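You operate a simulated robot arm through the tools that you are given. There is no shell and no other tool. Be economical: measure what you need, move in short steps, check, and stop when the job is done.

You are at the controls of a simulated two-armed robot. One attempt, no reset.

## Task
Load the ticket's cartridge into the white grease pot and screw it shut.
Fine: hold the pot while you open, load and close it; stand it in the purple tray. Set down upright: white grease pot.

The check looks at the end state, three seconds after you hand in, the way a careful person would. Anything else that was tipped, shoved, dropped, spilled or broken makes it a failure.

## Robot
Two 7-joint arms with two-finger parallel grippers on one trunk, on a base that drives. Base frame: it is fixed to the floor where the robot stands at the start and does not move with it; the origin is under the middle of the robot, x ahead of it, y to its left, z up; the surface under the hand at the start is at about z = 80. Units: cm, rad, N and s.
The left shoulder is at the start at [7, 16.3, 109.5], the right one opposite. With the tool pointing down near the work surface each hand reaches from about 40 to 88 cm from the robot's upright axis, wherever it stands, measured 20 degrees to its own side. Places, roughly: purple parts tray [50, 10, 80]. Payload 3.43 kg a hand.
The TCP of each hand is the grasp point between the finger pads, 3.4 cm short of the fingertips. In the tool frame z runs along the fingers and y along their closing line. The gripper opens to 12.8 cm. The fingers are 2.4 cm wide and 1.2 cm thick; the gripper's body (4.8 by 13 cm) begins 9.6 cm behind the TCP.
Orientation is that of the tool frame in the base frame, as a unit quaternion [x, y, z, w]. With the fingers straight down and closing along the base's y, the tool's x points along the base's -x, its y along +y and its z along -z.

## Interface
- The arms move only by the tool apply_moves. It takes "left_commands", "right_commands" or both (then of equal length, played together; a hand with none holds still); each is a list of rows, each a list of 7 numbers: the turn, a rotation vector about the tool's x, y, z in rad, then the shift along the tool's x, y, z in cm, then the gripper command, from -1 (shut) to 1 (fully open), values between in proportion. In form: [[wx, wy, wz, tx, ty, tz, grip], ...]. A call has 1 to 20 rows; each row shifts and turns the commanded pose from where the row before left it, along the tool's axes as they then stand. Rows are played at 5 a second. More than 5 cm and 0.15 rad between two rows, or a gripper value outside its range, and nothing of the call is played. Where a pose cannot be reached the arm comes as near as it can. A force on the tool above 40 N (or 10 N above the force at the start of the call, whichever is more), or a blocked arm, ends the call early, and 0.2 s more pass. The fingers move at their own pace (about 15.3 cm/s each) and stop on an object; they squeeze with about 44 N. The grip force told is the motor's: it shows also when the fingers shut on nothing. Time passes only in rows, and 0.2 s behind the last, so rows that do not move let the fingers close. The reply holds the time, the measured pose of the TCP, the force on the tool along the base axes, the opening and the grip force, in the units named above and with some noise, with the torque about the TCP (base axes, N m) and any sound that the robot's microphone picked up, and new pictures: "pictures" is both (left out), scene, wrist or none (wrist: the cameras of the hands that moved).
- Cameras (640 x 400 px; columns grow to the right, rows downward): "scene" is now at [11.58, -4.61, 130.92]; the picture's right is [-0.56, -0.83, 0.00], its down [-0.59, 0.40, -0.70] and it looks along [0.58, -0.39, -0.72] (base axes); focal length 214 px, centre (320, 200). "left" rides on the left gripper at [7.6, 1.1, -16] in its tool frame; the picture's right is [-0.15, 0.99, 0.00], its down [-0.88, -0.13, -0.46] and it looks along [-0.45, -0.07, 0.89] (tool axes); focal length 234 px, centre (320, 200). "right" rides on the right gripper at [7.6, -1.1, -16] in its tool frame; the picture's right is [0.15, 0.99, 0.00], its down [-0.88, 0.13, -0.46] and it looks along [-0.45, 0.07, 0.89] (tool axes); focal length 234 px, centre (320, 200). There is no depth. A picture from a camera that has moved, and an enlarged one, comes with that camera's place and axes in the base frame and with its lens.
- move_column(by): slides the trunk up (or, below 0, down) by that many cm; the arms and the scene camera ride with it, the base frame stays. It gives what a move gives, with no picture.
- steer(legs): drives the robot by 1 to 6 legs, each [ahead, left, turn to the left] in cm, cm and rad, along the robot's own axes; the way and the turn of a leg run together, so that a leg with both is an arc; at most 150 cm and 3.142 rad a leg. The arms and the cameras ride along, it lands a little off, and it stops where it bumps. It gives what a move gives, and a new picture of the scene camera.
- aim_head(pan, tilt): turns the head with the scene camera to pan (to the left, within 1.501 rad either way) and tilt (down, from -0.506 to 1.204), counted from straight ahead of the robot. It gives what a move gives, and a new picture of the scene camera.
- inspect(camera, box): a new picture of the part [left, top, right, bottom] of that camera's present view, enlarged. The clock stands still meanwhile.
- sign_off(): hands the job in; it is judged then, once.

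Work in short steps. Places have to be worked out from the pictures, the camera data and where the tool is seen: move nearer, look again, correct. Check each grasp and each placing, and mend what went wrong. You have 120 turns and 260 pictures in all, those below and enlarged ones among them. Open the grippers and draw the arms clear of the work before you hand the job in, unless the task says otherwise; then end with one line.

The tools are called as a command line: name --argument value ..., lists and objects as JSON in quotes. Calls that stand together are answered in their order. apply_moves: Moves the arms, as the interface text tells. Its arguments: {"type":"object","properties":{"left_commands":{"type":"array"},"right_commands":{"type":"array"},"pictures":{"type":"string","enum":["both","scene","wrist","none"]}},"required":[]} The other tools are called the same way: move_column (by) slides the trunk up or down; steer (legs) drives the base; aim_head (pan, tilt) turns the head that bears the scene camera; inspect (camera, box) takes an enlarged picture of a part of a camera's view; sign_off () hands the job in.

At the start:

```text
t: 0.0
left_position: [60.84, -10.74, 112.22]
left_tool_rot: [0.0, 1.0, 0.001, 0.0]
left_contact_force: [-0.4, 1.2, -0.8]
left_moment: [-0.01, 0.02, -0.03]
left_gripper_width: 12.81
left_finger_force: 0.0
right_position: [39.06, -45.63, 117.4]
right_tool_rot: [-0.001, 1.0, 0.0, 0.0]
right_contact_force: [-0.1, 0.1, 0.0]
right_moment: [0.03, -0.02, -0.04]
right_gripper_width: 12.81
right_finger_force: 0.1
trunk travel left (down, up): [-57.5, 36.5]
robot x, y, heading: [-0.21, 0.04, -0.002]
head pan, tilt: [-0.593, 0.798]
```

scene: 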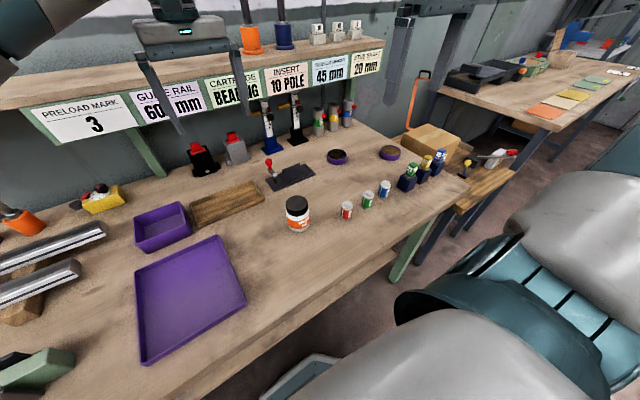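
right: 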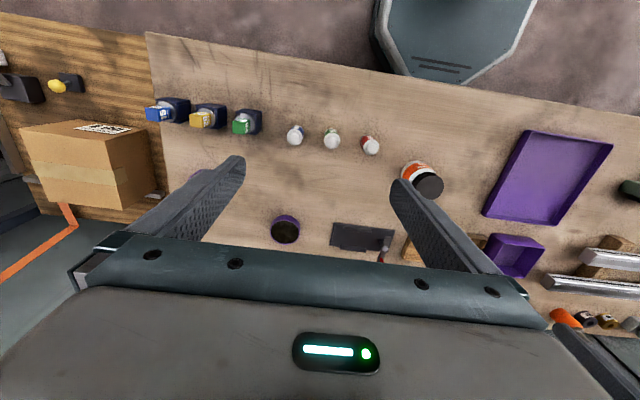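
left: 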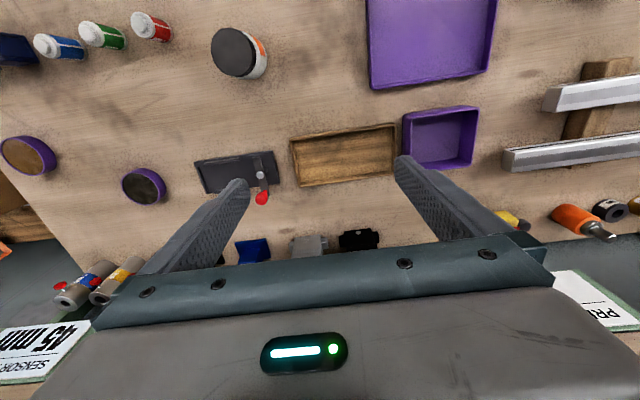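

I'll enlarge the labels on the shelf and the small cartridges next to the white pot.

inspect --camera "scene" --box '[270, 140, 470, 265]'

inspect --camera "scene" --box '[20, 30, 400, 150]'

inspect --camera "left" --box '[0, 0, 280, 120]'

```text
3.20 times, centred on (370, 202) of scene
camera zoom: at [11.58, -4.61, 130.92], right [-0.56, -0.83, 0.0], down [-0.59, 0.4, -0.7], along [0.58, -0.39, -0.72], focal length 686 px, centre (160, 192)
```

zoom: 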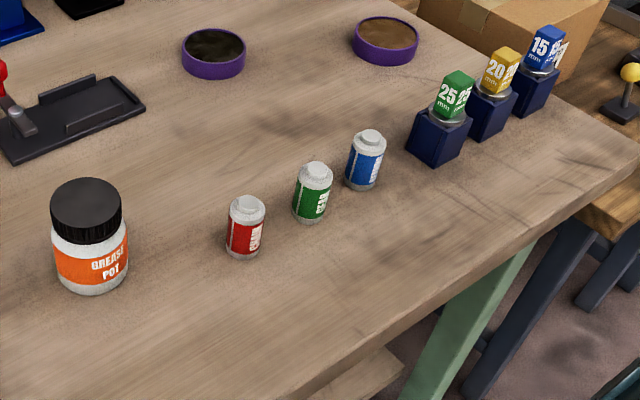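

```text
1.68 times, centred on (210, 90) of scene
camera zoom: at [11.58, -4.61, 130.92], right [-0.56, -0.83, 0.0], down [-0.59, 0.4, -0.7], along [0.58, -0.39, -0.72], focal length 361 px, centre (505, 385)
```

zoom: 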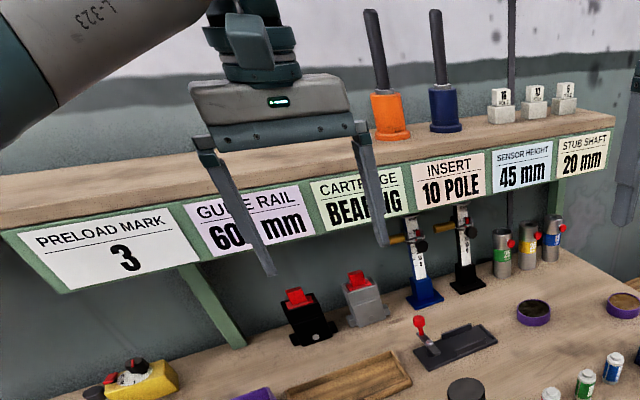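

```text
2.29 times, centred on (140, 60) of left
camera zoom: at [53.25, -9.54, 128.23], right [0.15, 0.99, 0.0], down [0.88, -0.13, 0.46], along [0.45, -0.07, -0.89], focal length 535 px, centre (731, 520)
```

zoom: 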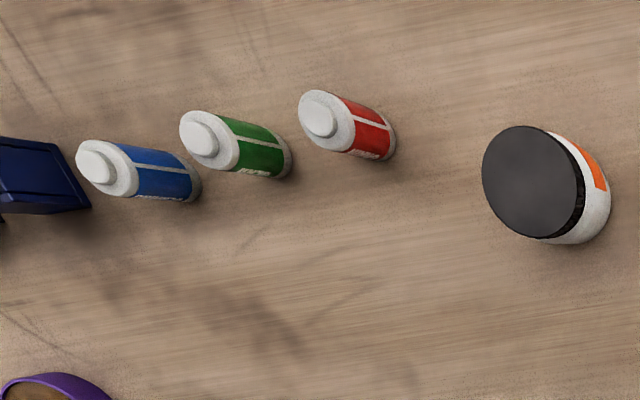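

The cartridge text is too small to read, so I'll enlarge it more.

inspect --camera "scene" --box '[335, 175, 399, 225]'

inspect --camera "scene" --box '[375, 175, 395, 203]'

```text
8.00 times, centred on (367, 200) of scene
camera zoom: at [11.58, -4.61, 130.92], right [-0.56, -0.83, 0.0], down [-0.59, 0.4, -0.7], along [0.58, -0.39, -0.72], focal length 1716 px, centre (-56, 200)
```

zoom: 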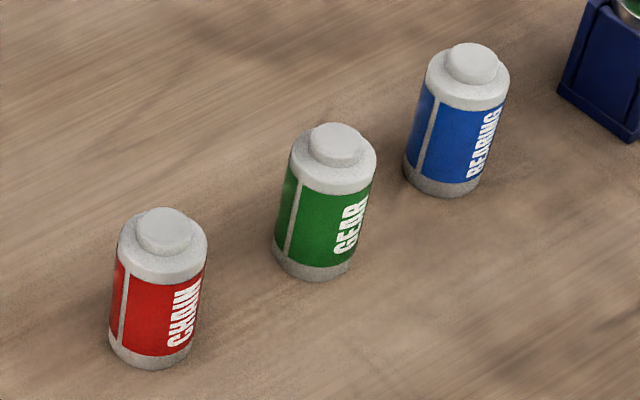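

```text
14.29 times, centred on (385, 189) of scene
camera zoom: at [11.58, -4.61, 130.92], right [-0.56, -0.83, 0.0], down [-0.59, 0.4, -0.7], along [0.58, -0.39, -0.72], focal length 3064 px, centre (-609, 357)
```

zoom: 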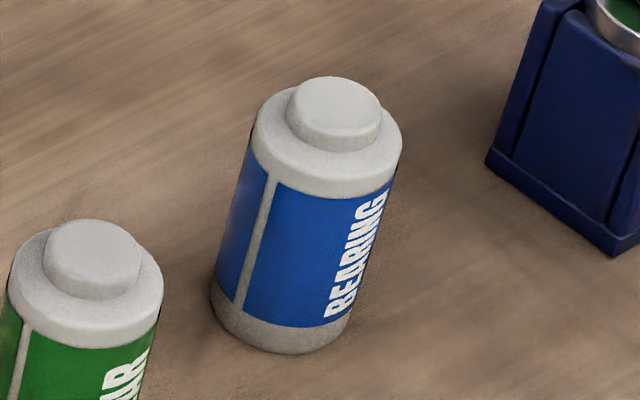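

The ticket's cartridge is BEARING, which is the blue one, near (42.4, -50.9). The pot is near (48, -21.6) and about 8.6 cm high. I'll zoom in on the pot to judge the lid height.

inspect --camera "scene" --box '[278, 188, 318, 238]'

```text
8.00 times, centred on (298, 213) of scene
camera zoom: at [11.58, -4.61, 130.92], right [-0.56, -0.83, 0.0], down [-0.59, 0.4, -0.7], along [0.58, -0.39, -0.72], focal length 1716 px, centre (496, 96)
```

zoom: 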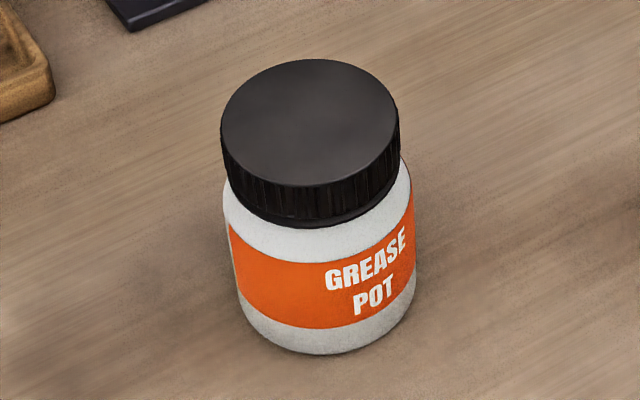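

The lid's lower edge is at about z 86.4, so I'll grip the body at about 82.8. The left hand goes behind the pot first and turns nearly level, pointing at azimuth -65° and 20° down.

apply_moves --left_commands '[[0, 0, 0, 3.93, 0.73, 0, 1], [0, 0, 0, 3.93, 0.73, 0, 1], [0, 0, 0, 3.93, 0.73, 0, 1], [0, 0, 0, 3.93, 0.73, 0, 1], [0, 0, 0, 3.93, 0.73, 0, 1], [0, 0, 0.1418, 0, 0, 0, 1], [0, 0, 0.1418, 0, 0, 0, 1], [0, 0, 0.1418, 0, 0, 0, 1], [0, 0, 0.1418, 0, 0, 0, 1], [0, 0, 0.1418, 0, 0, 0, 1], [0, 0, 0.1418, 0, 0, 0, 1], [0, 0, 0.1418, 0, 0, 0, 1], [0, 0, 0.1418, 0, 0, 0, 1]]' --pictures "none"

apply_moves --left_commands '[[0, -0.1358, 0, 0, 0, 0, 1], [0, -0.1358, 0, 0, 0, 0, 1], [0, -0.1358, 0, 0, 0, 0, 1], [0, -0.1358, 0, 0, 0, 0, 1], [0, -0.1358, 0, 0, 0, 0, 1], [0, -0.1358, 0, 0, 0, 0, 1], [0, -0.1358, 0, 0, 0, 0, 1], [0, -0.1358, 0, 0, 0, 0, 1], [0, -0.1358, 0, 0, 0, 0, 1]]'

```text
t: 2.8
left_position: [41.13, -7.01, 112.33]
left_tool_rot: [0.539, 0.843, 0.0, -0.001]
left_contact_force: [-0.5, 0.8, -0.3]
left_moment: [0.0, 0.02, -0.03]
left_gripper_width: 12.82
left_finger_force: 0.1
right_position: [39.19, -45.7, 117.33]
right_tool_rot: [-0.001, 1.0, -0.001, 0.0]
right_contact_force: [-0.1, -0.4, 0.5]
right_moment: [-0.01, -0.02, -0.03]
right_gripper_width: 12.81
right_finger_force: 0.1
trunk travel left (down, up): [-57.5, 36.5]
robot x, y, heading: [0.1, 0.11, -0.001]
head pan, tilt: [-0.593, 0.798]
```

```text
t: 4.8
left_position: [43.12, -7.64, 112.94]
left_tool_rot: [0.439, 0.691, -0.308, 0.485]
left_contact_force: [1.2, -0.6, 0.8]
left_moment: [0.01, 0.01, -0.03]
left_gripper_width: 12.8
left_finger_force: 0.0
left hand out of reach, approached as far as the arm can: row 9
right_position: [39.15, -45.61, 117.34]
right_tool_rot: [-0.001, 1.0, 0.0, -0.001]
right_contact_force: [-0.2, -0.1, -0.6]
right_moment: [0.01, 0.02, 0.0]
right_gripper_width: 12.76
right_finger_force: 0.1
trunk travel left (down, up): [-57.5, 36.5]
robot x, y, heading: [-0.18, -0.25, -0.001]
head pan, tilt: [-0.593, 0.798]
camera scene: at [11.67, -4.58, 130.92], right [-0.56, -0.83, 0.0], down [-0.59, 0.4, -0.7], along [0.58, -0.39, -0.72], focal length 214 px, centre (320, 200)
camera left: at [36.68, 8.7, 111.35], right [0.92, 0.37, 0.14], down [-0.17, 0.06, 0.98], along [0.36, -0.93, 0.12], focal length 234 px, centre (320, 200)
```

scene: 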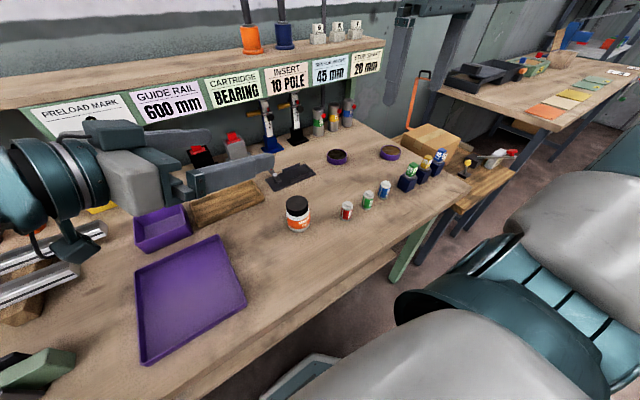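
left: 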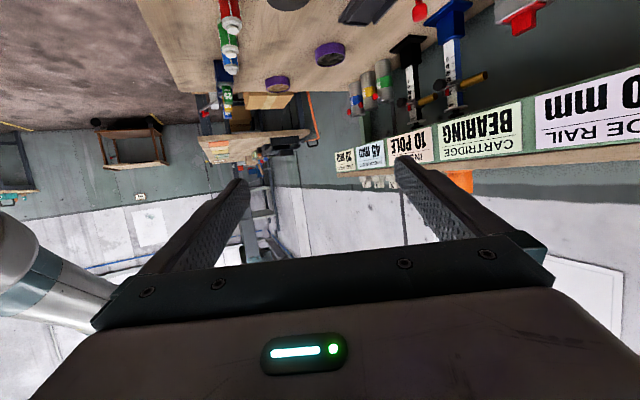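

The tilt is right and the position is only slightly off at the reach limit. I'll lower straight down behind the pot to about z 88.5.

apply_moves --left_commands '[[0, 0, 0, 3.73, 0, 1.36, 1], [0, 0, 0, 3.73, 0, 1.36, 1], [0, 0, 0, 3.73, 0, 1.36, 1], [0, 0, 0, 3.73, 0, 1.36, 1], [0, 0, 0, 3.73, 0, 1.36, 1], [0, 0, 0, 3.73, 0, 1.36, 1], [0, 0, 0, 0, 0, 0, 1]]'

```text
t: 6.3
left_position: [49.78, -11.95, 97.97]
left_tool_rot: [0.488, 0.626, -0.273, 0.543]
left_contact_force: [1.5, 0.9, -1.3]
left_moment: [-0.11, -0.01, -0.08]
left_gripper_width: 12.81
left_finger_force: 0.1
left hand out of reach, approached as far as the arm can: row 1, 2
right_position: [38.1, -49.04, 117.5]
right_tool_rot: [0.031, 1.0, 0.004, 0.002]
right_contact_force: [1.1, 2.8, 0.1]
right_moment: [-0.32, 0.14, -0.03]
right_gripper_width: 12.83
right_finger_force: 0.0
trunk travel left (down, up): [-57.5, 36.5]
robot x, y, heading: [2.68, -0.15, -0.067]
head pan, tilt: [-0.593, 0.798]
stopped in row 7 (left hand): the arm was blocked; the commanded pose is now the measured one
camera scene: at [13.2, -7.15, 131.03], right [-0.61, -0.79, -0.01], down [-0.56, 0.45, -0.7], along [0.56, -0.42, -0.72], focal length 214 px, centre (320, 200)
camera left: at [44.78, 4.81, 95.2], right [0.89, 0.33, 0.32], down [-0.37, 0.07, 0.93], along [0.28, -0.94, 0.18], focal length 234 px, centre (320, 200)
```

scene: 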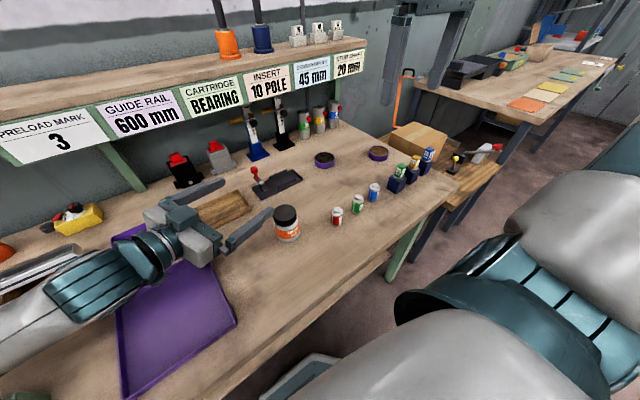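
left: 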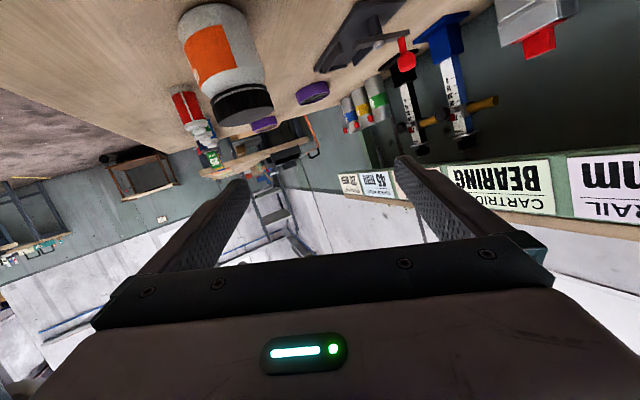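

The arm was blocked and the base got nudged. Its elbow or forearm is probably touching the bench. I'll raise the column to lift it clear and then check what moved.

move_column --by 18

aim_head --pan -0.1 --tilt 0.9

```text
t: 8.3
left_position: [49.89, -10.82, 114.44]
left_tool_rot: [0.481, 0.635, -0.282, 0.534]
left_contact_force: [-0.2, -0.5, 0.8]
left_moment: [0.0, -0.01, -0.01]
left_gripper_width: 12.79
left_finger_force: 0.1
right_position: [38.92, -47.86, 135.31]
right_tool_rot: [0.029, 1.0, 0.0, -0.002]
right_contact_force: [-0.1, -0.3, -0.6]
right_moment: [0.03, -0.03, 0.01]
right_gripper_width: 12.79
right_finger_force: 0.1
trunk travel left (down, up): [-75.5, 18.5]
robot x, y, heading: [2.62, -0.17, -0.054]
head pan, tilt: [-0.593, 0.798]
```

```text
t: 9.2
left_position: [49.93, -10.79, 114.55]
left_tool_rot: [0.481, 0.635, -0.282, 0.535]
left_contact_force: [-0.6, -0.2, 0.9]
left_moment: [-0.03, 0.0, 0.0]
left_gripper_width: 12.8
left_finger_force: 0.0
right_position: [38.76, -47.79, 135.43]
right_tool_rot: [0.03, 1.0, 0.0, -0.001]
right_contact_force: [-0.5, -0.2, -0.2]
right_moment: [0.02, -0.01, -0.01]
right_gripper_width: 12.82
right_finger_force: 0.0
trunk travel left (down, up): [-75.5, 18.5]
robot x, y, heading: [2.58, -0.19, -0.06]
head pan, tilt: [-0.099, 0.901]
camera scene: at [14.92, -1.63, 148.12], right [-0.16, -0.99, 0.0], down [-0.77, 0.13, -0.62], along [0.61, -0.1, -0.78], focal length 214 px, centre (320, 200)
```

scene: 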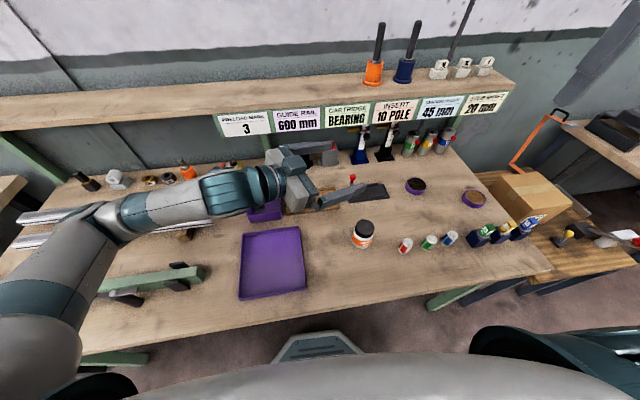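

Nothing on the bench looks displaced. The arm was too folded, so I'll back the base up about 12 cm to give the left elbow more room.

steer --legs '[[-13, 0, 0.06]]'

```text
t: 10.5
left_position: [37.45, -7.48, 114.52]
left_tool_rot: [0.461, 0.65, -0.265, 0.543]
left_contact_force: [0.0, -0.2, -0.1]
left_moment: [0.0, -0.01, 0.01]
left_gripper_width: 12.78
left_finger_force: 0.1
right_position: [28.78, -45.09, 135.3]
right_tool_rot: [-0.002, 1.0, 0.001, -0.001]
right_contact_force: [0.4, 0.3, 0.5]
right_moment: [0.0, 0.04, 0.02]
right_gripper_width: 12.78
right_finger_force: 0.0
trunk travel left (down, up): [-75.5, 18.5]
robot x, y, heading: [-10.45, 0.34, 0.003]
head pan, tilt: [-0.099, 0.901]
camera scene: at [2.02, -0.46, 148.09], right [-0.1, -1.0, 0.0], down [-0.78, 0.08, -0.62], along [0.62, -0.06, -0.78], focal length 214 px, centre (320, 200)
```

scene: 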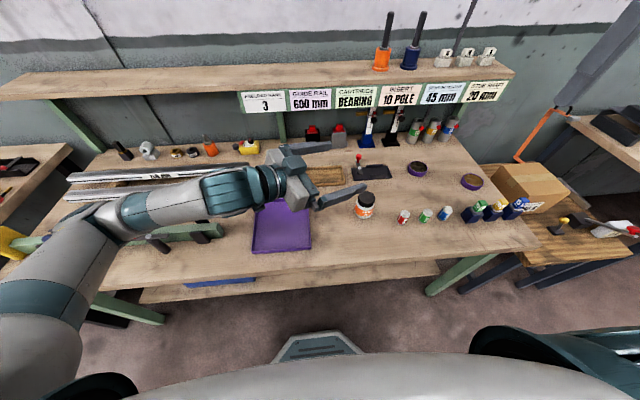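

I'll level the left hand's roll, then lower partway toward the standoff behind the pot and watch for blocking.

apply_moves --left_commands '[[0, 0, -0.0815, 0, 0, 0, 1], [0, 0, -0.0815, 0, 0, 0, 1], [0, 0.075, 0, 0, 0, 0, 1], [0, 0, 0, 3.39, 0.366, 1.74, 1], [0, 0, 0, 3.39, 0.366, 1.74, 1], [0, 0, 0, 3.39, 0.366, 1.74, 1], [0, 0, 0, 3.39, 0.366, 1.74, 1]]' --pictures "scene"

```text
t: 12.1
left_position: [39.87, -8.28, 99.29]
left_tool_rot: [0.418, 0.704, -0.293, 0.494]
left_contact_force: [0.4, -0.2, -0.4]
left_moment: [0.01, -0.03, 0.0]
left_gripper_width: 12.82
left_finger_force: 0.0
right_position: [28.71, -44.96, 135.46]
right_tool_rot: [-0.001, 1.0, 0.0, -0.002]
right_contact_force: [-0.2, -0.4, -0.9]
right_moment: [-0.02, 0.06, 0.03]
right_gripper_width: 12.78
right_finger_force: 0.0
trunk travel left (down, up): [-75.5, 18.5]
robot x, y, heading: [-10.59, 0.34, 0.0]
head pan, tilt: [-0.099, 0.901]
camera scene: at [1.89, -0.4, 148.12], right [-0.1, -1.0, 0.0], down [-0.78, 0.08, -0.62], along [0.62, -0.06, -0.78], focal length 214 px, centre (320, 200)
```

scene: 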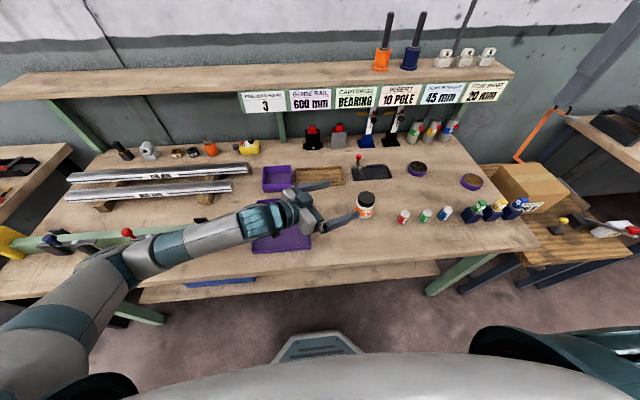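

The elbow passes close to the vise on the left, so I'll raise the trunk another 10 cm before lowering further.

move_column --by 12

apply_moves --left_commands '[[0, 0, 0, 3.76, 0, 1.37, 1], [0, 0, 0, 3.76, 0, 1.37, 1], [0, 0, 0, 3.76, 0, 1.37, 1], [0, 0, 0, 0, 0, 0, 1]]' --pictures "scene"

```text
t: 13.6
left_position: [39.77, -8.48, 111.25]
left_tool_rot: [0.416, 0.704, -0.293, 0.495]
left_contact_force: [-0.1, 0.2, -0.6]
left_moment: [0.01, -0.01, -0.02]
left_gripper_width: 12.79
left_finger_force: 0.0
right_position: [28.73, -45.14, 147.3]
right_tool_rot: [-0.001, 1.0, 0.0, -0.002]
right_contact_force: [-0.2, 0.0, -0.5]
right_moment: [0.0, -0.03, -0.03]
right_gripper_width: 12.8
right_finger_force: 0.0
trunk travel left (down, up): [-87.5, 6.5]
robot x, y, heading: [-10.62, 0.38, 0.005]
head pan, tilt: [-0.099, 0.901]
```

```text
t: 14.6
left_position: [39.83, -8.42, 99.25]
left_tool_rot: [0.418, 0.704, -0.294, 0.493]
left_contact_force: [-0.4, 0.1, -0.6]
left_moment: [0.0, -0.04, 0.01]
left_gripper_width: 12.81
left_finger_force: 0.0
right_position: [28.82, -45.0, 147.43]
right_tool_rot: [-0.001, 1.0, -0.001, -0.001]
right_contact_force: [0.3, 0.2, 0.1]
right_moment: [-0.01, -0.02, 0.0]
right_gripper_width: 12.78
right_finger_force: 0.0
trunk travel left (down, up): [-87.5, 6.5]
robot x, y, heading: [-10.57, 0.6, 0.004]
head pan, tilt: [-0.099, 0.901]
camera scene: at [1.87, -0.46, 160.11], right [-0.1, -1.0, 0.0], down [-0.78, 0.08, -0.62], along [0.62, -0.06, -0.78], focal length 214 px, centre (320, 200)
```

scene: 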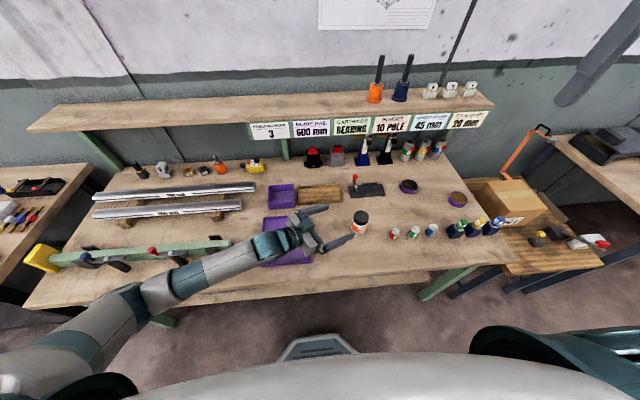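

Now there's clearance. I'll lower the rest of the way to the standoff at about z 88 and look.

apply_moves --left_commands '[[0, 0, 0, 3.38, 0.31, 1.73, 1], [0, 0, 0, 3.38, 0.31, 1.73, 1], [0, 0, 0, 3.38, 0.31, 1.73, 1], [0, 0, 0, 0, 0, 0, 1]]'

```text
t: 15.6
left_position: [41.12, -9.35, 88.17]
left_tool_rot: [0.418, 0.704, -0.294, 0.494]
left_contact_force: [0.4, 0.5, -0.4]
left_moment: [0.0, 0.02, -0.04]
left_gripper_width: 12.8
left_finger_force: 0.0
right_position: [28.71, -45.08, 147.25]
right_tool_rot: [-0.002, 1.0, 0.0, -0.001]
right_contact_force: [0.1, -0.4, -0.1]
right_moment: [-0.01, 0.02, 0.01]
right_gripper_width: 12.81
right_finger_force: 0.0
trunk travel left (down, up): [-87.5, 6.5]
robot x, y, heading: [-10.42, 0.29, 0.006]
head pan, tilt: [-0.099, 0.901]
camera scene: at [1.84, -0.46, 160.12], right [-0.1, -1.0, 0.0], down [-0.78, 0.08, -0.62], along [0.62, -0.06, -0.78], focal length 214 px, centre (320, 200)
camera left: at [33.69, 6.64, 86.56], right [0.89, 0.43, 0.14], down [-0.18, 0.05, 0.98], along [0.42, -0.9, 0.12], focal length 234 px, centre (320, 200)
```

scene: 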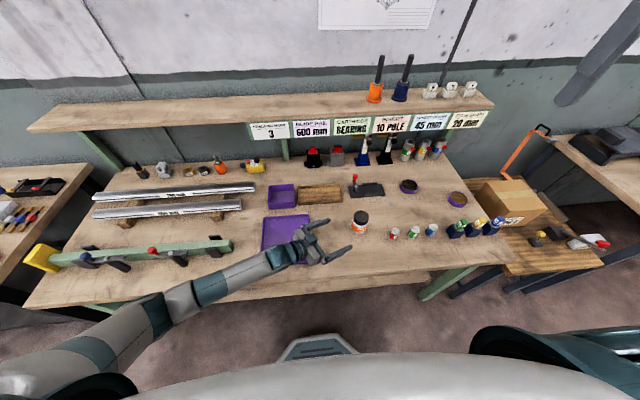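
left: 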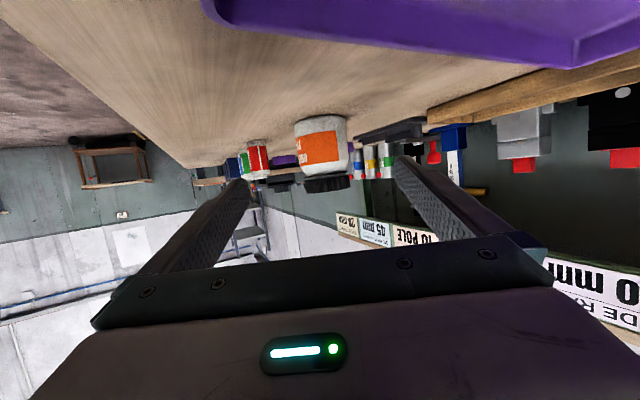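

The pot is centred between the open fingers. I'll advance 13.8 cm along the fingers to straddle it.

apply_moves --left_commands '[[0, 0, 0, 0.1, 0, 3.45, 1], [0, 0, 0, 0.1, 0, 3.45, 1], [0, 0, 0, 0.1, 0, 3.45, 1], [0, 0, 0, 0, 0, 3.45, 1], [0, 0, 0, 0, 0, 0, 1]]'

inspect --camera "scene" --box '[310, 190, 400, 260]'

```text
t: 16.4
left_position: [46.83, -15.68, 83.52]
left_tool_rot: [0.415, 0.712, -0.279, 0.493]
left_contact_force: [0.3, 0.6, 2.6]
left_moment: [0.29, 0.23, -0.05]
left_gripper_width: 12.83
left_finger_force: 0.0
right_position: [28.59, -44.18, 147.63]
right_tool_rot: [-0.005, 1.0, -0.002, 0.001]
right_contact_force: [-0.2, 0.2, -1.0]
right_moment: [-0.03, 0.02, 0.01]
right_gripper_width: 12.81
right_finger_force: 0.1
trunk travel left (down, up): [-87.5, 6.5]
robot x, y, heading: [-10.37, 0.58, 0.016]
head pan, tilt: [-0.099, 0.901]
stopped in row 4 (left hand): the force on the tool passed its limit at 130 N (the readings are from after the stop); the commanded pose is now the measured one
camera scene: at [1.33, 0.38, 160.19], right [-0.09, -1.0, 0.0], down [-0.78, 0.07, -0.62], along [0.62, -0.06, -0.78], focal length 214 px, centre (320, 200)
camera left: at [38.99, 0.21, 82.28], right [0.88, 0.45, 0.15], down [-0.18, 0.03, 0.98], along [0.44, -0.89, 0.1], focal length 234 px, centre (320, 200)
```

scene: 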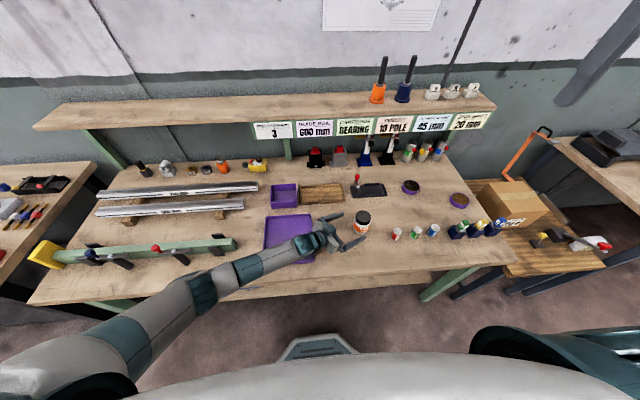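
left: 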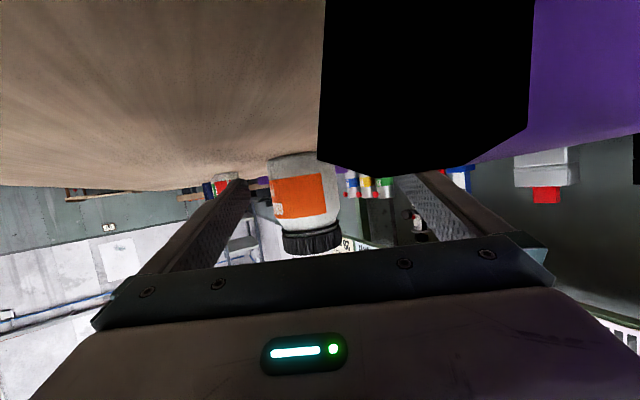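

```text
5.71 times, centred on (355, 225) of scene
camera zoom: at [1.33, 0.38, 160.19], right [-0.09, -1.0, 0.0], down [-0.78, 0.07, -0.62], along [0.62, -0.06, -0.78], focal length 1226 px, centre (120, 57)
```

zoom: 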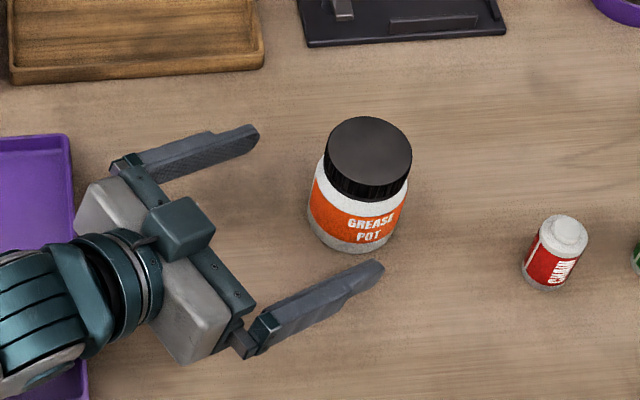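

The left wrist camera's bracket, under the hand, hit the tray's edge. I'll lift straight up and check the tray.

apply_moves --left_commands '[[0, 0, 0, -2.82, 0, -1.03, 1], [0, 0, 0, -3.76, 0, -1.37, 1], [0, 0, 0, -3.76, 0, -1.37, 1], [0, 0, 0, -3.76, 0, -1.37, 1], [0, 0, 0, -3.76, 0, -1.37, 1]]' --pictures "scene"

inspect --camera "scene" --box '[220, 170, 400, 290]'

```text
t: 16.9
left_position: [46.82, -15.29, 84.89]
left_tool_rot: [0.416, 0.716, -0.276, 0.488]
left_contact_force: [0.3, -0.3, 0.6]
left_moment: [-0.01, 0.04, -0.03]
left_gripper_width: 12.78
left_finger_force: 0.0
right_position: [29.11, -44.41, 147.41]
right_tool_rot: [-0.005, 1.0, -0.001, -0.002]
right_contact_force: [-1.1, 0.1, -0.4]
right_moment: [-0.03, 0.01, 0.01]
right_gripper_width: 12.81
right_finger_force: 0.1
trunk travel left (down, up): [-87.5, 6.5]
robot x, y, heading: [-10.47, 0.54, 0.011]
head pan, tilt: [-0.099, 0.901]
stopped in row 2 (left hand): the force on the tool passed its limit at 50 N (the readings are from after the stop); the commanded pose is now the measured one
camera scene: at [1.88, 0.05, 160.1], right [-0.09, -1.0, 0.0], down [-0.78, 0.07, -0.62], along [0.62, -0.06, -0.78], focal length 214 px, centre (320, 200)
```

scene: 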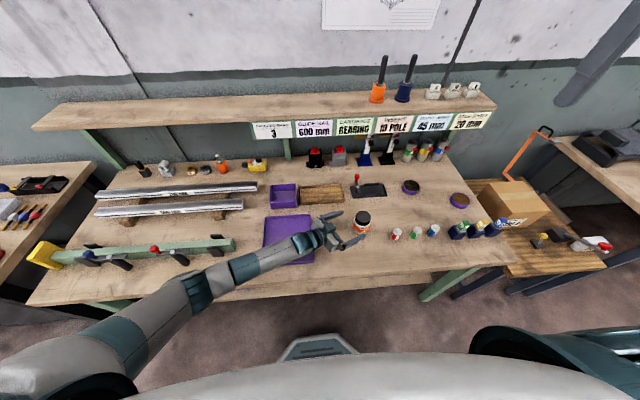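

```text
3.33 times, centred on (310, 230) of scene
camera zoom: at [1.88, 0.05, 160.1], right [-0.09, -1.0, 0.0], down [-0.78, 0.07, -0.62], along [0.62, -0.06, -0.78], focal length 715 px, centre (353, 100)
```

zoom: 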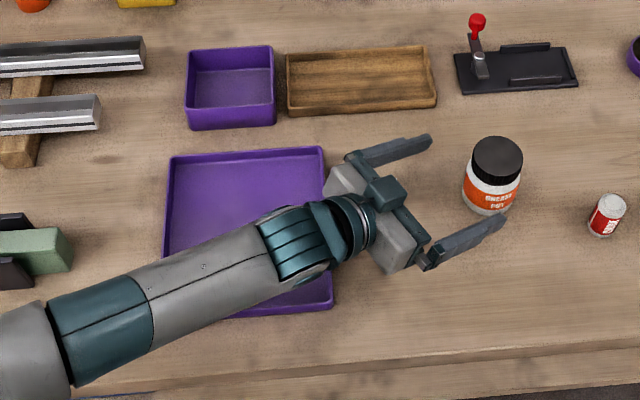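

The tray looks undisturbed. I'll keep lifting in smaller steps.

apply_moves --left_commands '[[0, 0, 0, -0.94, 0, -0.34, 1], [0, 0, 0, -1.88, 0, -0.68, 1], [0, 0, 0, -2.82, 0, -1.03, 1], [0, 0, 0, -3.76, 0, -1.37, 1], [0, 0, 0, -3.76, 0, -1.37, 1], [0, 0, 0, -3.76, 0, -1.37, 1]]'

```text
t: 18.3
left_position: [46.89, -16.08, 103.11]
left_tool_rot: [0.417, 0.717, -0.274, 0.487]
left_contact_force: [-0.5, -0.1, 0.7]
left_moment: [0.01, 0.02, 0.02]
left_gripper_width: 12.79
left_finger_force: 0.0
right_position: [28.94, -44.79, 147.3]
right_tool_rot: [-0.005, 1.0, 0.0, -0.002]
right_contact_force: [-0.6, 0.0, 0.1]
right_moment: [0.0, 0.01, 0.03]
right_gripper_width: 12.78
right_finger_force: 0.1
trunk travel left (down, up): [-87.5, 6.5]
robot x, y, heading: [-10.76, 0.23, 0.011]
head pan, tilt: [-0.099, 0.901]
camera scene: at [1.83, -0.31, 160.11], right [-0.09, -1.0, 0.0], down [-0.78, 0.07, -0.62], along [0.62, -0.05, -0.78], focal length 214 px, centre (320, 200)
camera left: at [39.01, -0.29, 102.17], right [0.88, 0.45, 0.15], down [-0.17, 0.01, 0.99], along [0.44, -0.89, 0.08], focal length 234 px, centre (320, 200)
```

scene: 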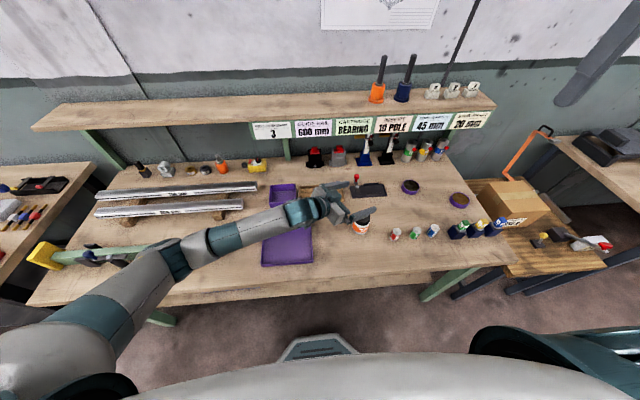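
left: 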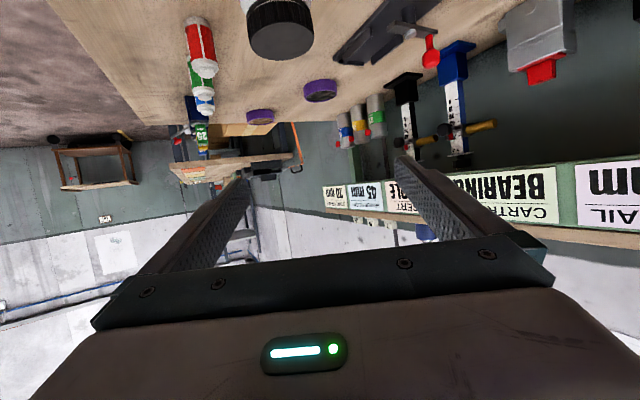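

Now I'll roll the left hand half a turn so its camera is on top and out of the tray's way, starting with ten rows.

apply_moves --left_commands '[[0, 0, -0.149, 0, 0, 0, 1], [0, 0, -0.149, 0, 0, 0, 1], [0, 0, -0.149, 0, 0, 0, 1], [0, 0, -0.149, 0, 0, 0, 1], [0, 0, -0.149, 0, 0, 0, 1], [0, 0, -0.149, 0, 0, 0, 1], [0, 0, -0.149, 0, 0, 0, 1], [0, 0, -0.149, 0, 0, 0, 1], [0, 0, -0.149, 0, 0, 0, 1], [0, 0, -0.149, 0, 0, 0, 1]]' --pictures "none"

apply_moves --left_commands '[[0, 0, -0.149, 0, 0, 0, 1], [0, 0, -0.149, 0, 0, 0, 1], [0, 0, -0.149, 0, 0, 0, 1], [0, 0, -0.149, 0, 0, 0, 1], [0, 0, -0.149, 0, 0, 0, 1], [0, 0, -0.149, 0, 0, 0, 1], [0, 0, -0.149, 0, 0, 0, 1], [0, 0, -0.149, 0, 0, 0, 1], [0, 0, -0.149, 0, 0, 0, 1], [0, 0, -0.149, 0, 0, 0, 1], [0, 0, -0.149, 0, 0, 0, 1]]' --pictures "both"

```text
t: 20.5
left_position: [46.98, -16.23, 103.05]
left_tool_rot: [-0.181, 0.809, -0.533, 0.172]
left_contact_force: [0.2, 0.5, -0.4]
left_moment: [0.03, 0.01, 0.01]
left_gripper_width: 12.8
left_finger_force: 0.0
right_position: [29.1, -44.72, 147.31]
right_tool_rot: [-0.006, 1.0, 0.001, -0.002]
right_contact_force: [0.0, 0.2, 0.2]
right_moment: [-0.01, 0.06, 0.0]
right_gripper_width: 12.8
right_finger_force: 0.1
trunk travel left (down, up): [-87.5, 6.5]
robot x, y, heading: [-10.77, 0.27, 0.015]
head pan, tilt: [-0.099, 0.901]
```

```text
t: 22.9
left_position: [47.01, -16.2, 102.85]
left_tool_rot: [0.715, -0.42, 0.489, 0.272]
left_contact_force: [-0.7, 0.1, 0.0]
left_moment: [-0.02, 0.01, -0.02]
left_gripper_width: 12.8
left_finger_force: 0.1
right_position: [29.1, -44.78, 147.35]
right_tool_rot: [-0.005, 1.0, 0.001, -0.002]
right_contact_force: [-0.5, 0.0, -0.2]
right_moment: [0.02, 0.02, -0.01]
right_gripper_width: 12.8
right_finger_force: 0.1
trunk travel left (down, up): [-87.5, 6.5]
robot x, y, heading: [-10.73, 0.43, 0.011]
head pan, tilt: [-0.099, 0.901]
camera scene: at [1.83, -0.32, 160.12], right [-0.09, -1.0, 0.0], down [-0.78, 0.07, -0.62], along [0.62, -0.05, -0.78], focal length 214 px, centre (320, 200)
camera left: at [39.83, -6.56, 115.96], right [-0.88, -0.44, -0.16], down [-0.25, 0.72, -0.64], along [0.4, -0.53, -0.75], focal length 234 px, centre (320, 200)
```

scene: 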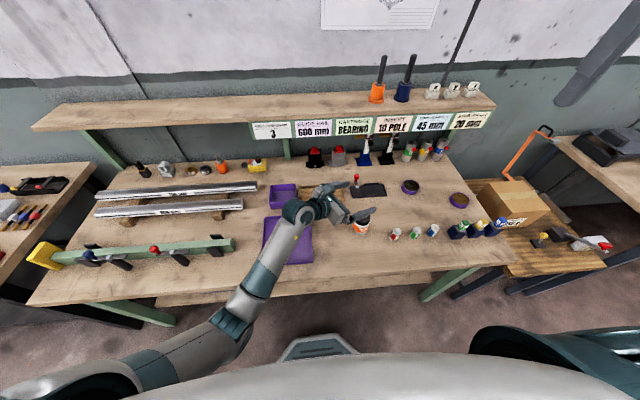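
left: 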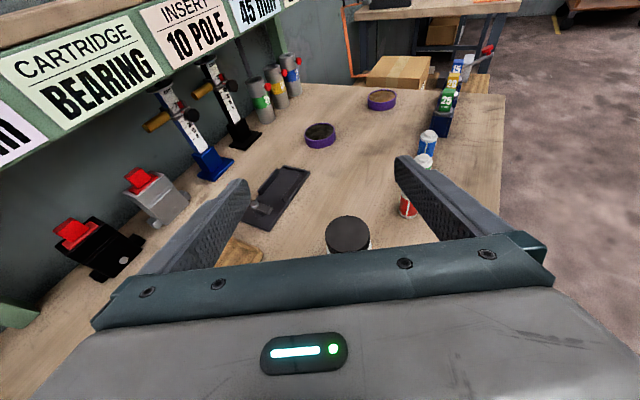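

The half roll worked, and the elbow is now clear too. The pot sits at about (48, -21.6), so I'll go down to the standoff behind it.

apply_moves --left_commands '[[0, 0, 0, -3.31, 0.46, -0.34, 1], [0, 0, 0, -3.31, 0.46, -0.34, 1], [0, 0, 0, -3.31, 0.46, -0.34, 1], [0, 0, 0, -3.31, 0.46, -0.34, 1], [0, 0, 0, -3.31, 0.46, -0.34, 1], [0, 0, 0, 0, 0, 0, 1]]'

```text
t: 24.3
left_position: [41.49, -10.51, 88.05]
left_tool_rot: [0.714, -0.421, 0.489, 0.271]
left_contact_force: [1.1, -0.1, 0.2]
left_moment: [0.0, -0.02, -0.02]
left_gripper_width: 12.79
left_finger_force: 0.0
right_position: [29.04, -44.81, 147.06]
right_tool_rot: [-0.006, 1.0, 0.001, -0.002]
right_contact_force: [0.4, -0.8, 0.4]
right_moment: [0.03, 0.0, 0.0]
right_gripper_width: 12.79
right_finger_force: 0.1
trunk travel left (down, up): [-87.5, 6.5]
robot x, y, heading: [-10.28, 0.57, 0.01]
head pan, tilt: [-0.099, 0.901]
camera scene: at [1.87, -0.34, 160.11], right [-0.09, -1.0, 0.0], down [-0.78, 0.07, -0.62], along [0.62, -0.05, -0.78], focal length 214 px, centre (320, 200)
camera left: at [34.32, -0.81, 101.16], right [-0.88, -0.44, -0.16], down [-0.25, 0.72, -0.64], along [0.4, -0.53, -0.75], focal length 234 px, centre (320, 200)
```

scene: 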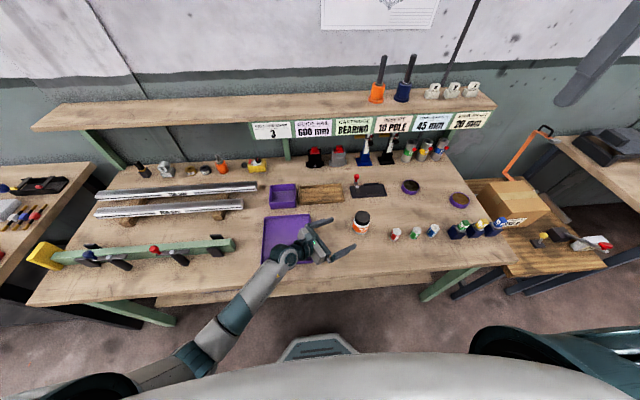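
left: 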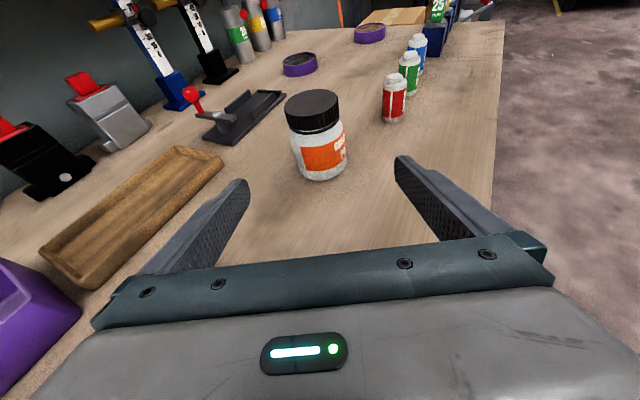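

The alignment is good. I'll advance 13 cm so the pot sits between the pads.

apply_moves --left_commands '[[0, 0, 0, 0, 0, 3.5, 1], [0, 0, 0, 0, 0, 3.5, 1], [0, 0, 0, 0, 0, 3.0, 1], [0, 0, 0, 0, 0, 2.0, 1], [0, 0, 0, 0, 0, 1.0, 1], [0, 0, 0, 0, 0, 0, 1]]' --pictures "wrist"

inspect --camera "scene" --box '[310, 190, 410, 260]'

```text
t: 25.7
left_position: [47.6, -20.87, 83.36]
left_tool_rot: [0.714, -0.42, 0.49, 0.272]
left_contact_force: [0.0, 0.0, 0.2]
left_moment: [0.0, -0.01, 0.02]
left_gripper_width: 12.79
left_finger_force: 0.1
right_position: [29.11, -44.74, 147.36]
right_tool_rot: [-0.005, 1.0, 0.001, -0.002]
right_contact_force: [-0.1, 0.8, 0.4]
right_moment: [0.02, 0.0, 0.0]
right_gripper_width: 12.79
right_finger_force: 0.1
trunk travel left (down, up): [-87.5, 6.5]
robot x, y, heading: [-10.42, 0.65, 0.014]
head pan, tilt: [-0.099, 0.901]
camera left: at [40.37, -11.24, 96.4], right [-0.88, -0.44, -0.16], down [-0.25, 0.72, -0.64], along [0.4, -0.53, -0.75], focal length 234 px, centre (320, 200)
```

left: 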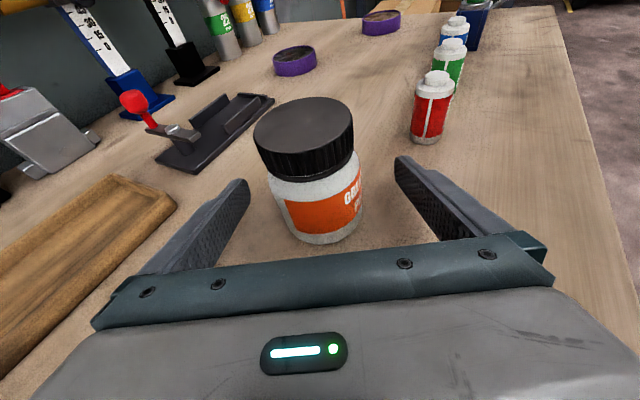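

```text
5.71 times, centred on (360, 225) of scene
camera zoom: at [1.82, -0.26, 160.12], right [-0.09, -1.0, 0.0], down [-0.78, 0.07, -0.62], along [0.62, -0.06, -0.78], focal length 1226 px, centre (91, 57)
```

zoom: 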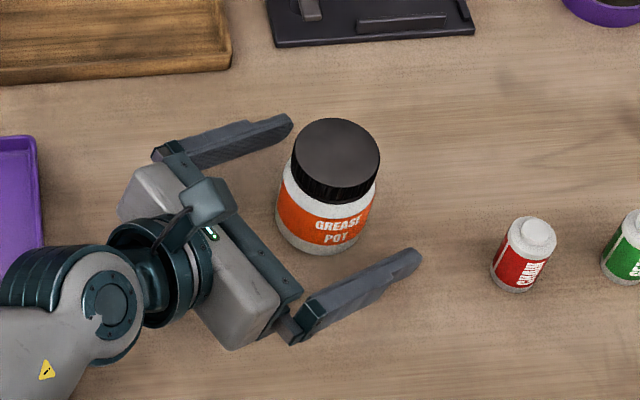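

The pot axis is about 1.2 cm past the TCP and slightly toward the right-hand finger. I'll nudge 0.3 cm and close.

apply_moves --left_commands '[[0, 0, 0, 0, 0.3, 0, 0.4], [0, 0, 0, 0, 0, 0, 0.2], [0, 0, 0, 0, 0, 0, -1], [0, 0, 0, 0, 0, 0, -1], [0, 0, 0, 0, 0, 0, -1]]' --pictures "wrist"

inspect --camera "scene" --box '[310, 190, 410, 260]'

```text
t: 26.9
left_position: [47.2, -21.13, 83.27]
left_tool_rot: [0.713, -0.421, 0.489, 0.272]
left_contact_force: [0.3, -0.8, 0.7]
left_moment: [-0.05, 0.06, -0.01]
left_gripper_width: 6.45
left_finger_force: 43.9
right_position: [29.11, -44.6, 147.28]
right_tool_rot: [-0.006, 1.0, 0.0, -0.002]
right_contact_force: [-0.6, 0.5, -0.2]
right_moment: [-0.04, -0.02, -0.01]
right_gripper_width: 12.8
right_finger_force: 0.1
trunk travel left (down, up): [-87.5, 6.5]
robot x, y, heading: [-10.69, 0.48, 0.01]
head pan, tilt: [-0.099, 0.901]
camera left: at [40.09, -11.39, 96.4], right [-0.88, -0.44, -0.16], down [-0.25, 0.72, -0.64], along [0.4, -0.53, -0.75], focal length 234 px, centre (320, 200)
```

left: 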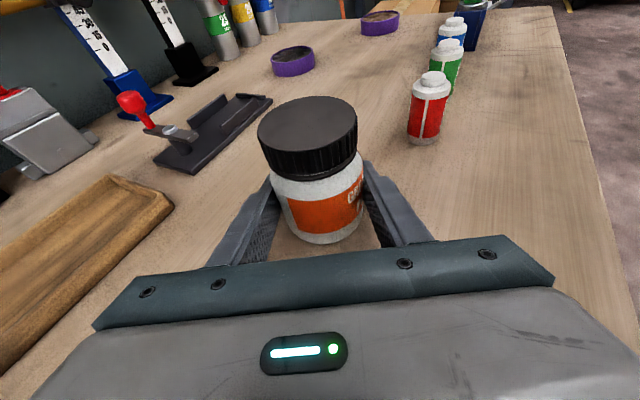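

```text
5.71 times, centred on (360, 225) of scene
camera zoom: at [1.83, -0.29, 160.12], right [-0.09, -1.0, 0.0], down [-0.78, 0.07, -0.62], along [0.62, -0.06, -0.78], focal length 1226 px, centre (91, 57)
```

zoom: 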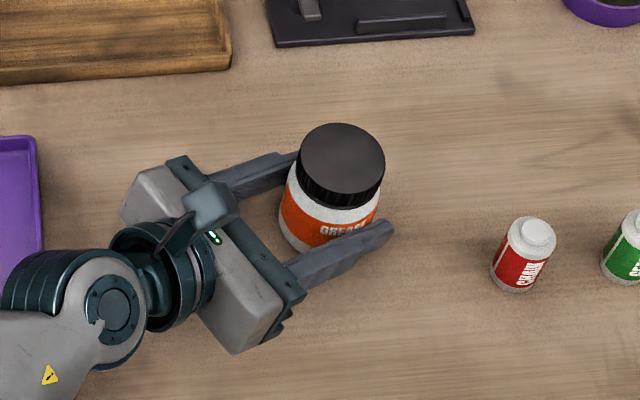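

The pot is held at 6.45 cm, standing on the bench, with its axis near (47.6, -21.8). Now I'll bring the right hand above it.

apply_moves --right_commands '[[0, 0, 0, -1.85, 2.29, 3.7, 1], [0, 0, 0, -1.85, 2.29, 3.7, 1], [0, 0, 0, -1.85, 2.29, 3.7, 1], [0, 0, 0, -1.85, 2.29, 3.7, 1], [0, 0, 0, -1.85, 2.29, 3.7, 1], [0, 0, 0, -1.85, 2.29, 3.7, 1], [0, 0, 0, -1.85, 2.29, 3.7, 1], [0, 0, 0, -1.85, 2.29, 3.7, 1], [0, 0, 0, -1.85, 2.29, 3.7, 1], [0, 0, 0, -1.85, 2.29, 3.7, 1], [0, 0, 0, 0, 0, 0, 1]]'

```text
t: 29.3
left_position: [47.31, -21.2, 83.33]
left_tool_rot: [0.714, -0.422, 0.489, 0.272]
left_contact_force: [2.2, 0.1, 2.4]
left_moment: [-0.02, 0.01, 0.04]
left_gripper_width: 6.47
left_finger_force: 43.5
right_position: [47.09, -21.38, 110.19]
right_tool_rot: [-0.004, 1.0, 0.0, -0.001]
right_contact_force: [0.6, -0.4, 0.1]
right_moment: [0.01, 0.0, 0.01]
right_gripper_width: 12.79
right_finger_force: 0.0
trunk travel left (down, up): [-87.5, 6.5]
robot x, y, heading: [-10.55, 0.57, 0.009]
head pan, tilt: [-0.099, 0.901]
camera scene: at [1.74, -0.31, 160.12], right [-0.09, -1.0, 0.0], down [-0.78, 0.07, -0.62], along [0.62, -0.06, -0.78], focal length 214 px, centre (320, 200)
camera right: at [39.68, -22.66, 126.29], right [-0.16, 0.99, 0.0], down [0.88, 0.14, 0.45], along [0.45, 0.07, -0.89], focal length 234 px, centre (320, 200)
```

scene: 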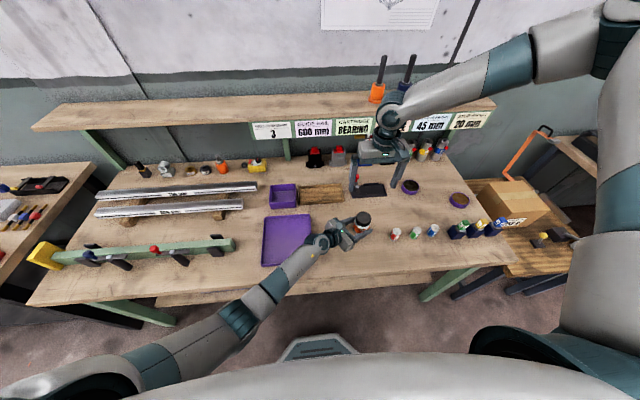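
right: 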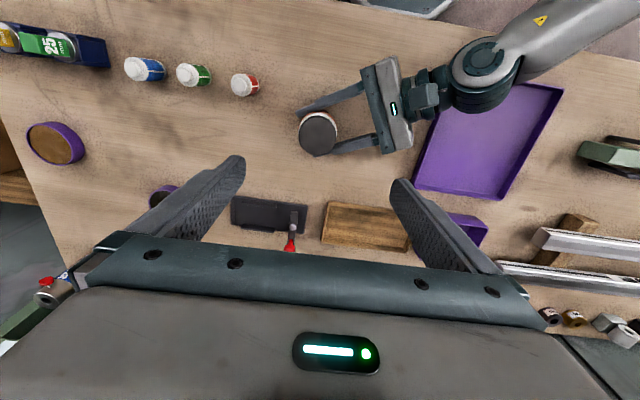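

The lid is at about (47.5, -21.9). I'll centre on it, turn the hand +1.2 rad clockwise to leave unscrewing range, and descend to z 93.

apply_moves --right_commands '[[0, 0, 0, -0.41, -0.5, 2.0, 1], [0, 0, 0.149, 0, 0, 1.9, 1], [0, 0, 0.149, 0, 0, 1.9, 1], [0, 0, 0.149, 0, 0, 1.9, 1], [0, 0, 0.149, 0, 0, 1.9, 1], [0, 0, 0.149, 0, 0, 1.9, 1], [0, 0, 0.149, 0, 0, 1.9, 1], [0, 0, 0.149, 0, 0, 1.9, 1], [0, 0, 0.149, 0, 0, 1.9, 1], [0, 0, 0, 0, 0, 0, 1]]' --pictures "wrist"

inspect --camera "scene" --box '[310, 170, 430, 260]'

inspect --camera "left" --box '[160, 0, 480, 200]'

```text
t: 31.5
left_position: [47.25, -21.11, 83.36]
left_tool_rot: [0.714, -0.421, 0.489, 0.272]
left_contact_force: [-0.3, -0.4, 4.0]
left_moment: [-0.06, 0.12, -0.01]
left_gripper_width: 6.45
left_finger_force: 44.0
right_position: [43.11, -28.37, 100.97]
right_tool_rot: [0.558, 0.83, 0.001, -0.002]
right_contact_force: [-0.7, -0.7, 0.4]
right_moment: [0.0, 0.02, 0.03]
right_gripper_width: 12.79
right_finger_force: 0.0
right hand out of reach, approached as far as the arm can: row 1, 2, 3, 4, 5, 6, 7, 8, 9
trunk travel left (down, up): [-87.5, 6.5]
robot x, y, heading: [-10.38, 0.19, 0.004]
head pan, tilt: [-0.099, 0.901]
camera right: at [39.35, -21.84, 117.11], right [0.86, 0.51, 0.0], down [0.45, -0.77, 0.45], along [0.23, -0.39, -0.89], focal length 234 px, centre (320, 200)
```

right: 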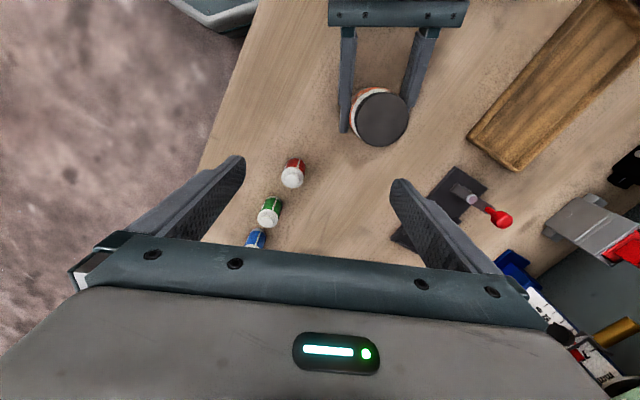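

```text
4.44 times, centred on (370, 215) of scene
camera zoom: at [1.83, -0.27, 160.12], right [-0.09, -1.0, 0.0], down [-0.78, 0.07, -0.62], along [0.62, -0.06, -0.78], focal length 953 px, centre (98, 133)
```

zoom: 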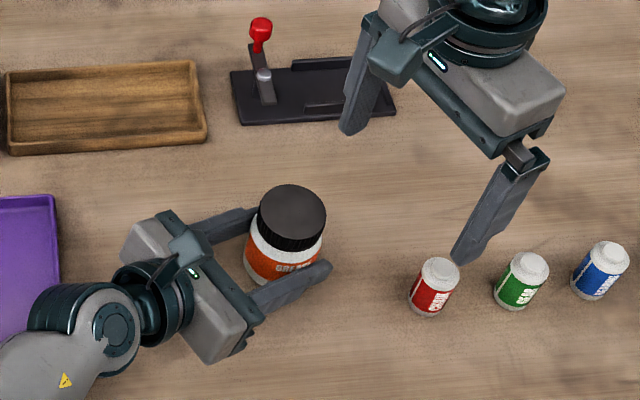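

```text
2.00 times, centred on (320, 100) of left
camera zoom: at [40.09, -11.38, 96.39], right [-0.88, -0.44, -0.16], down [-0.25, 0.72, -0.64], along [0.4, -0.53, -0.75], focal length 468 px, centre (320, 400)
```

zoom: 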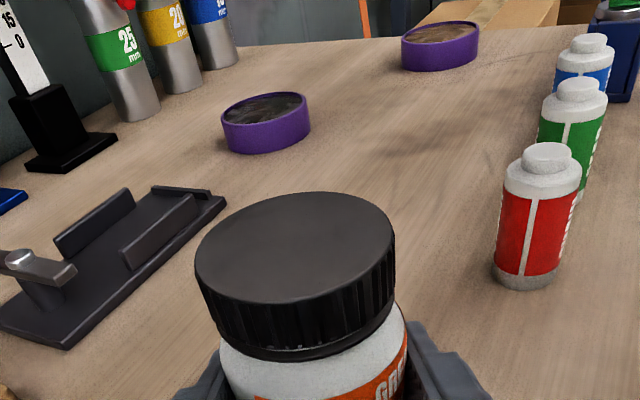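

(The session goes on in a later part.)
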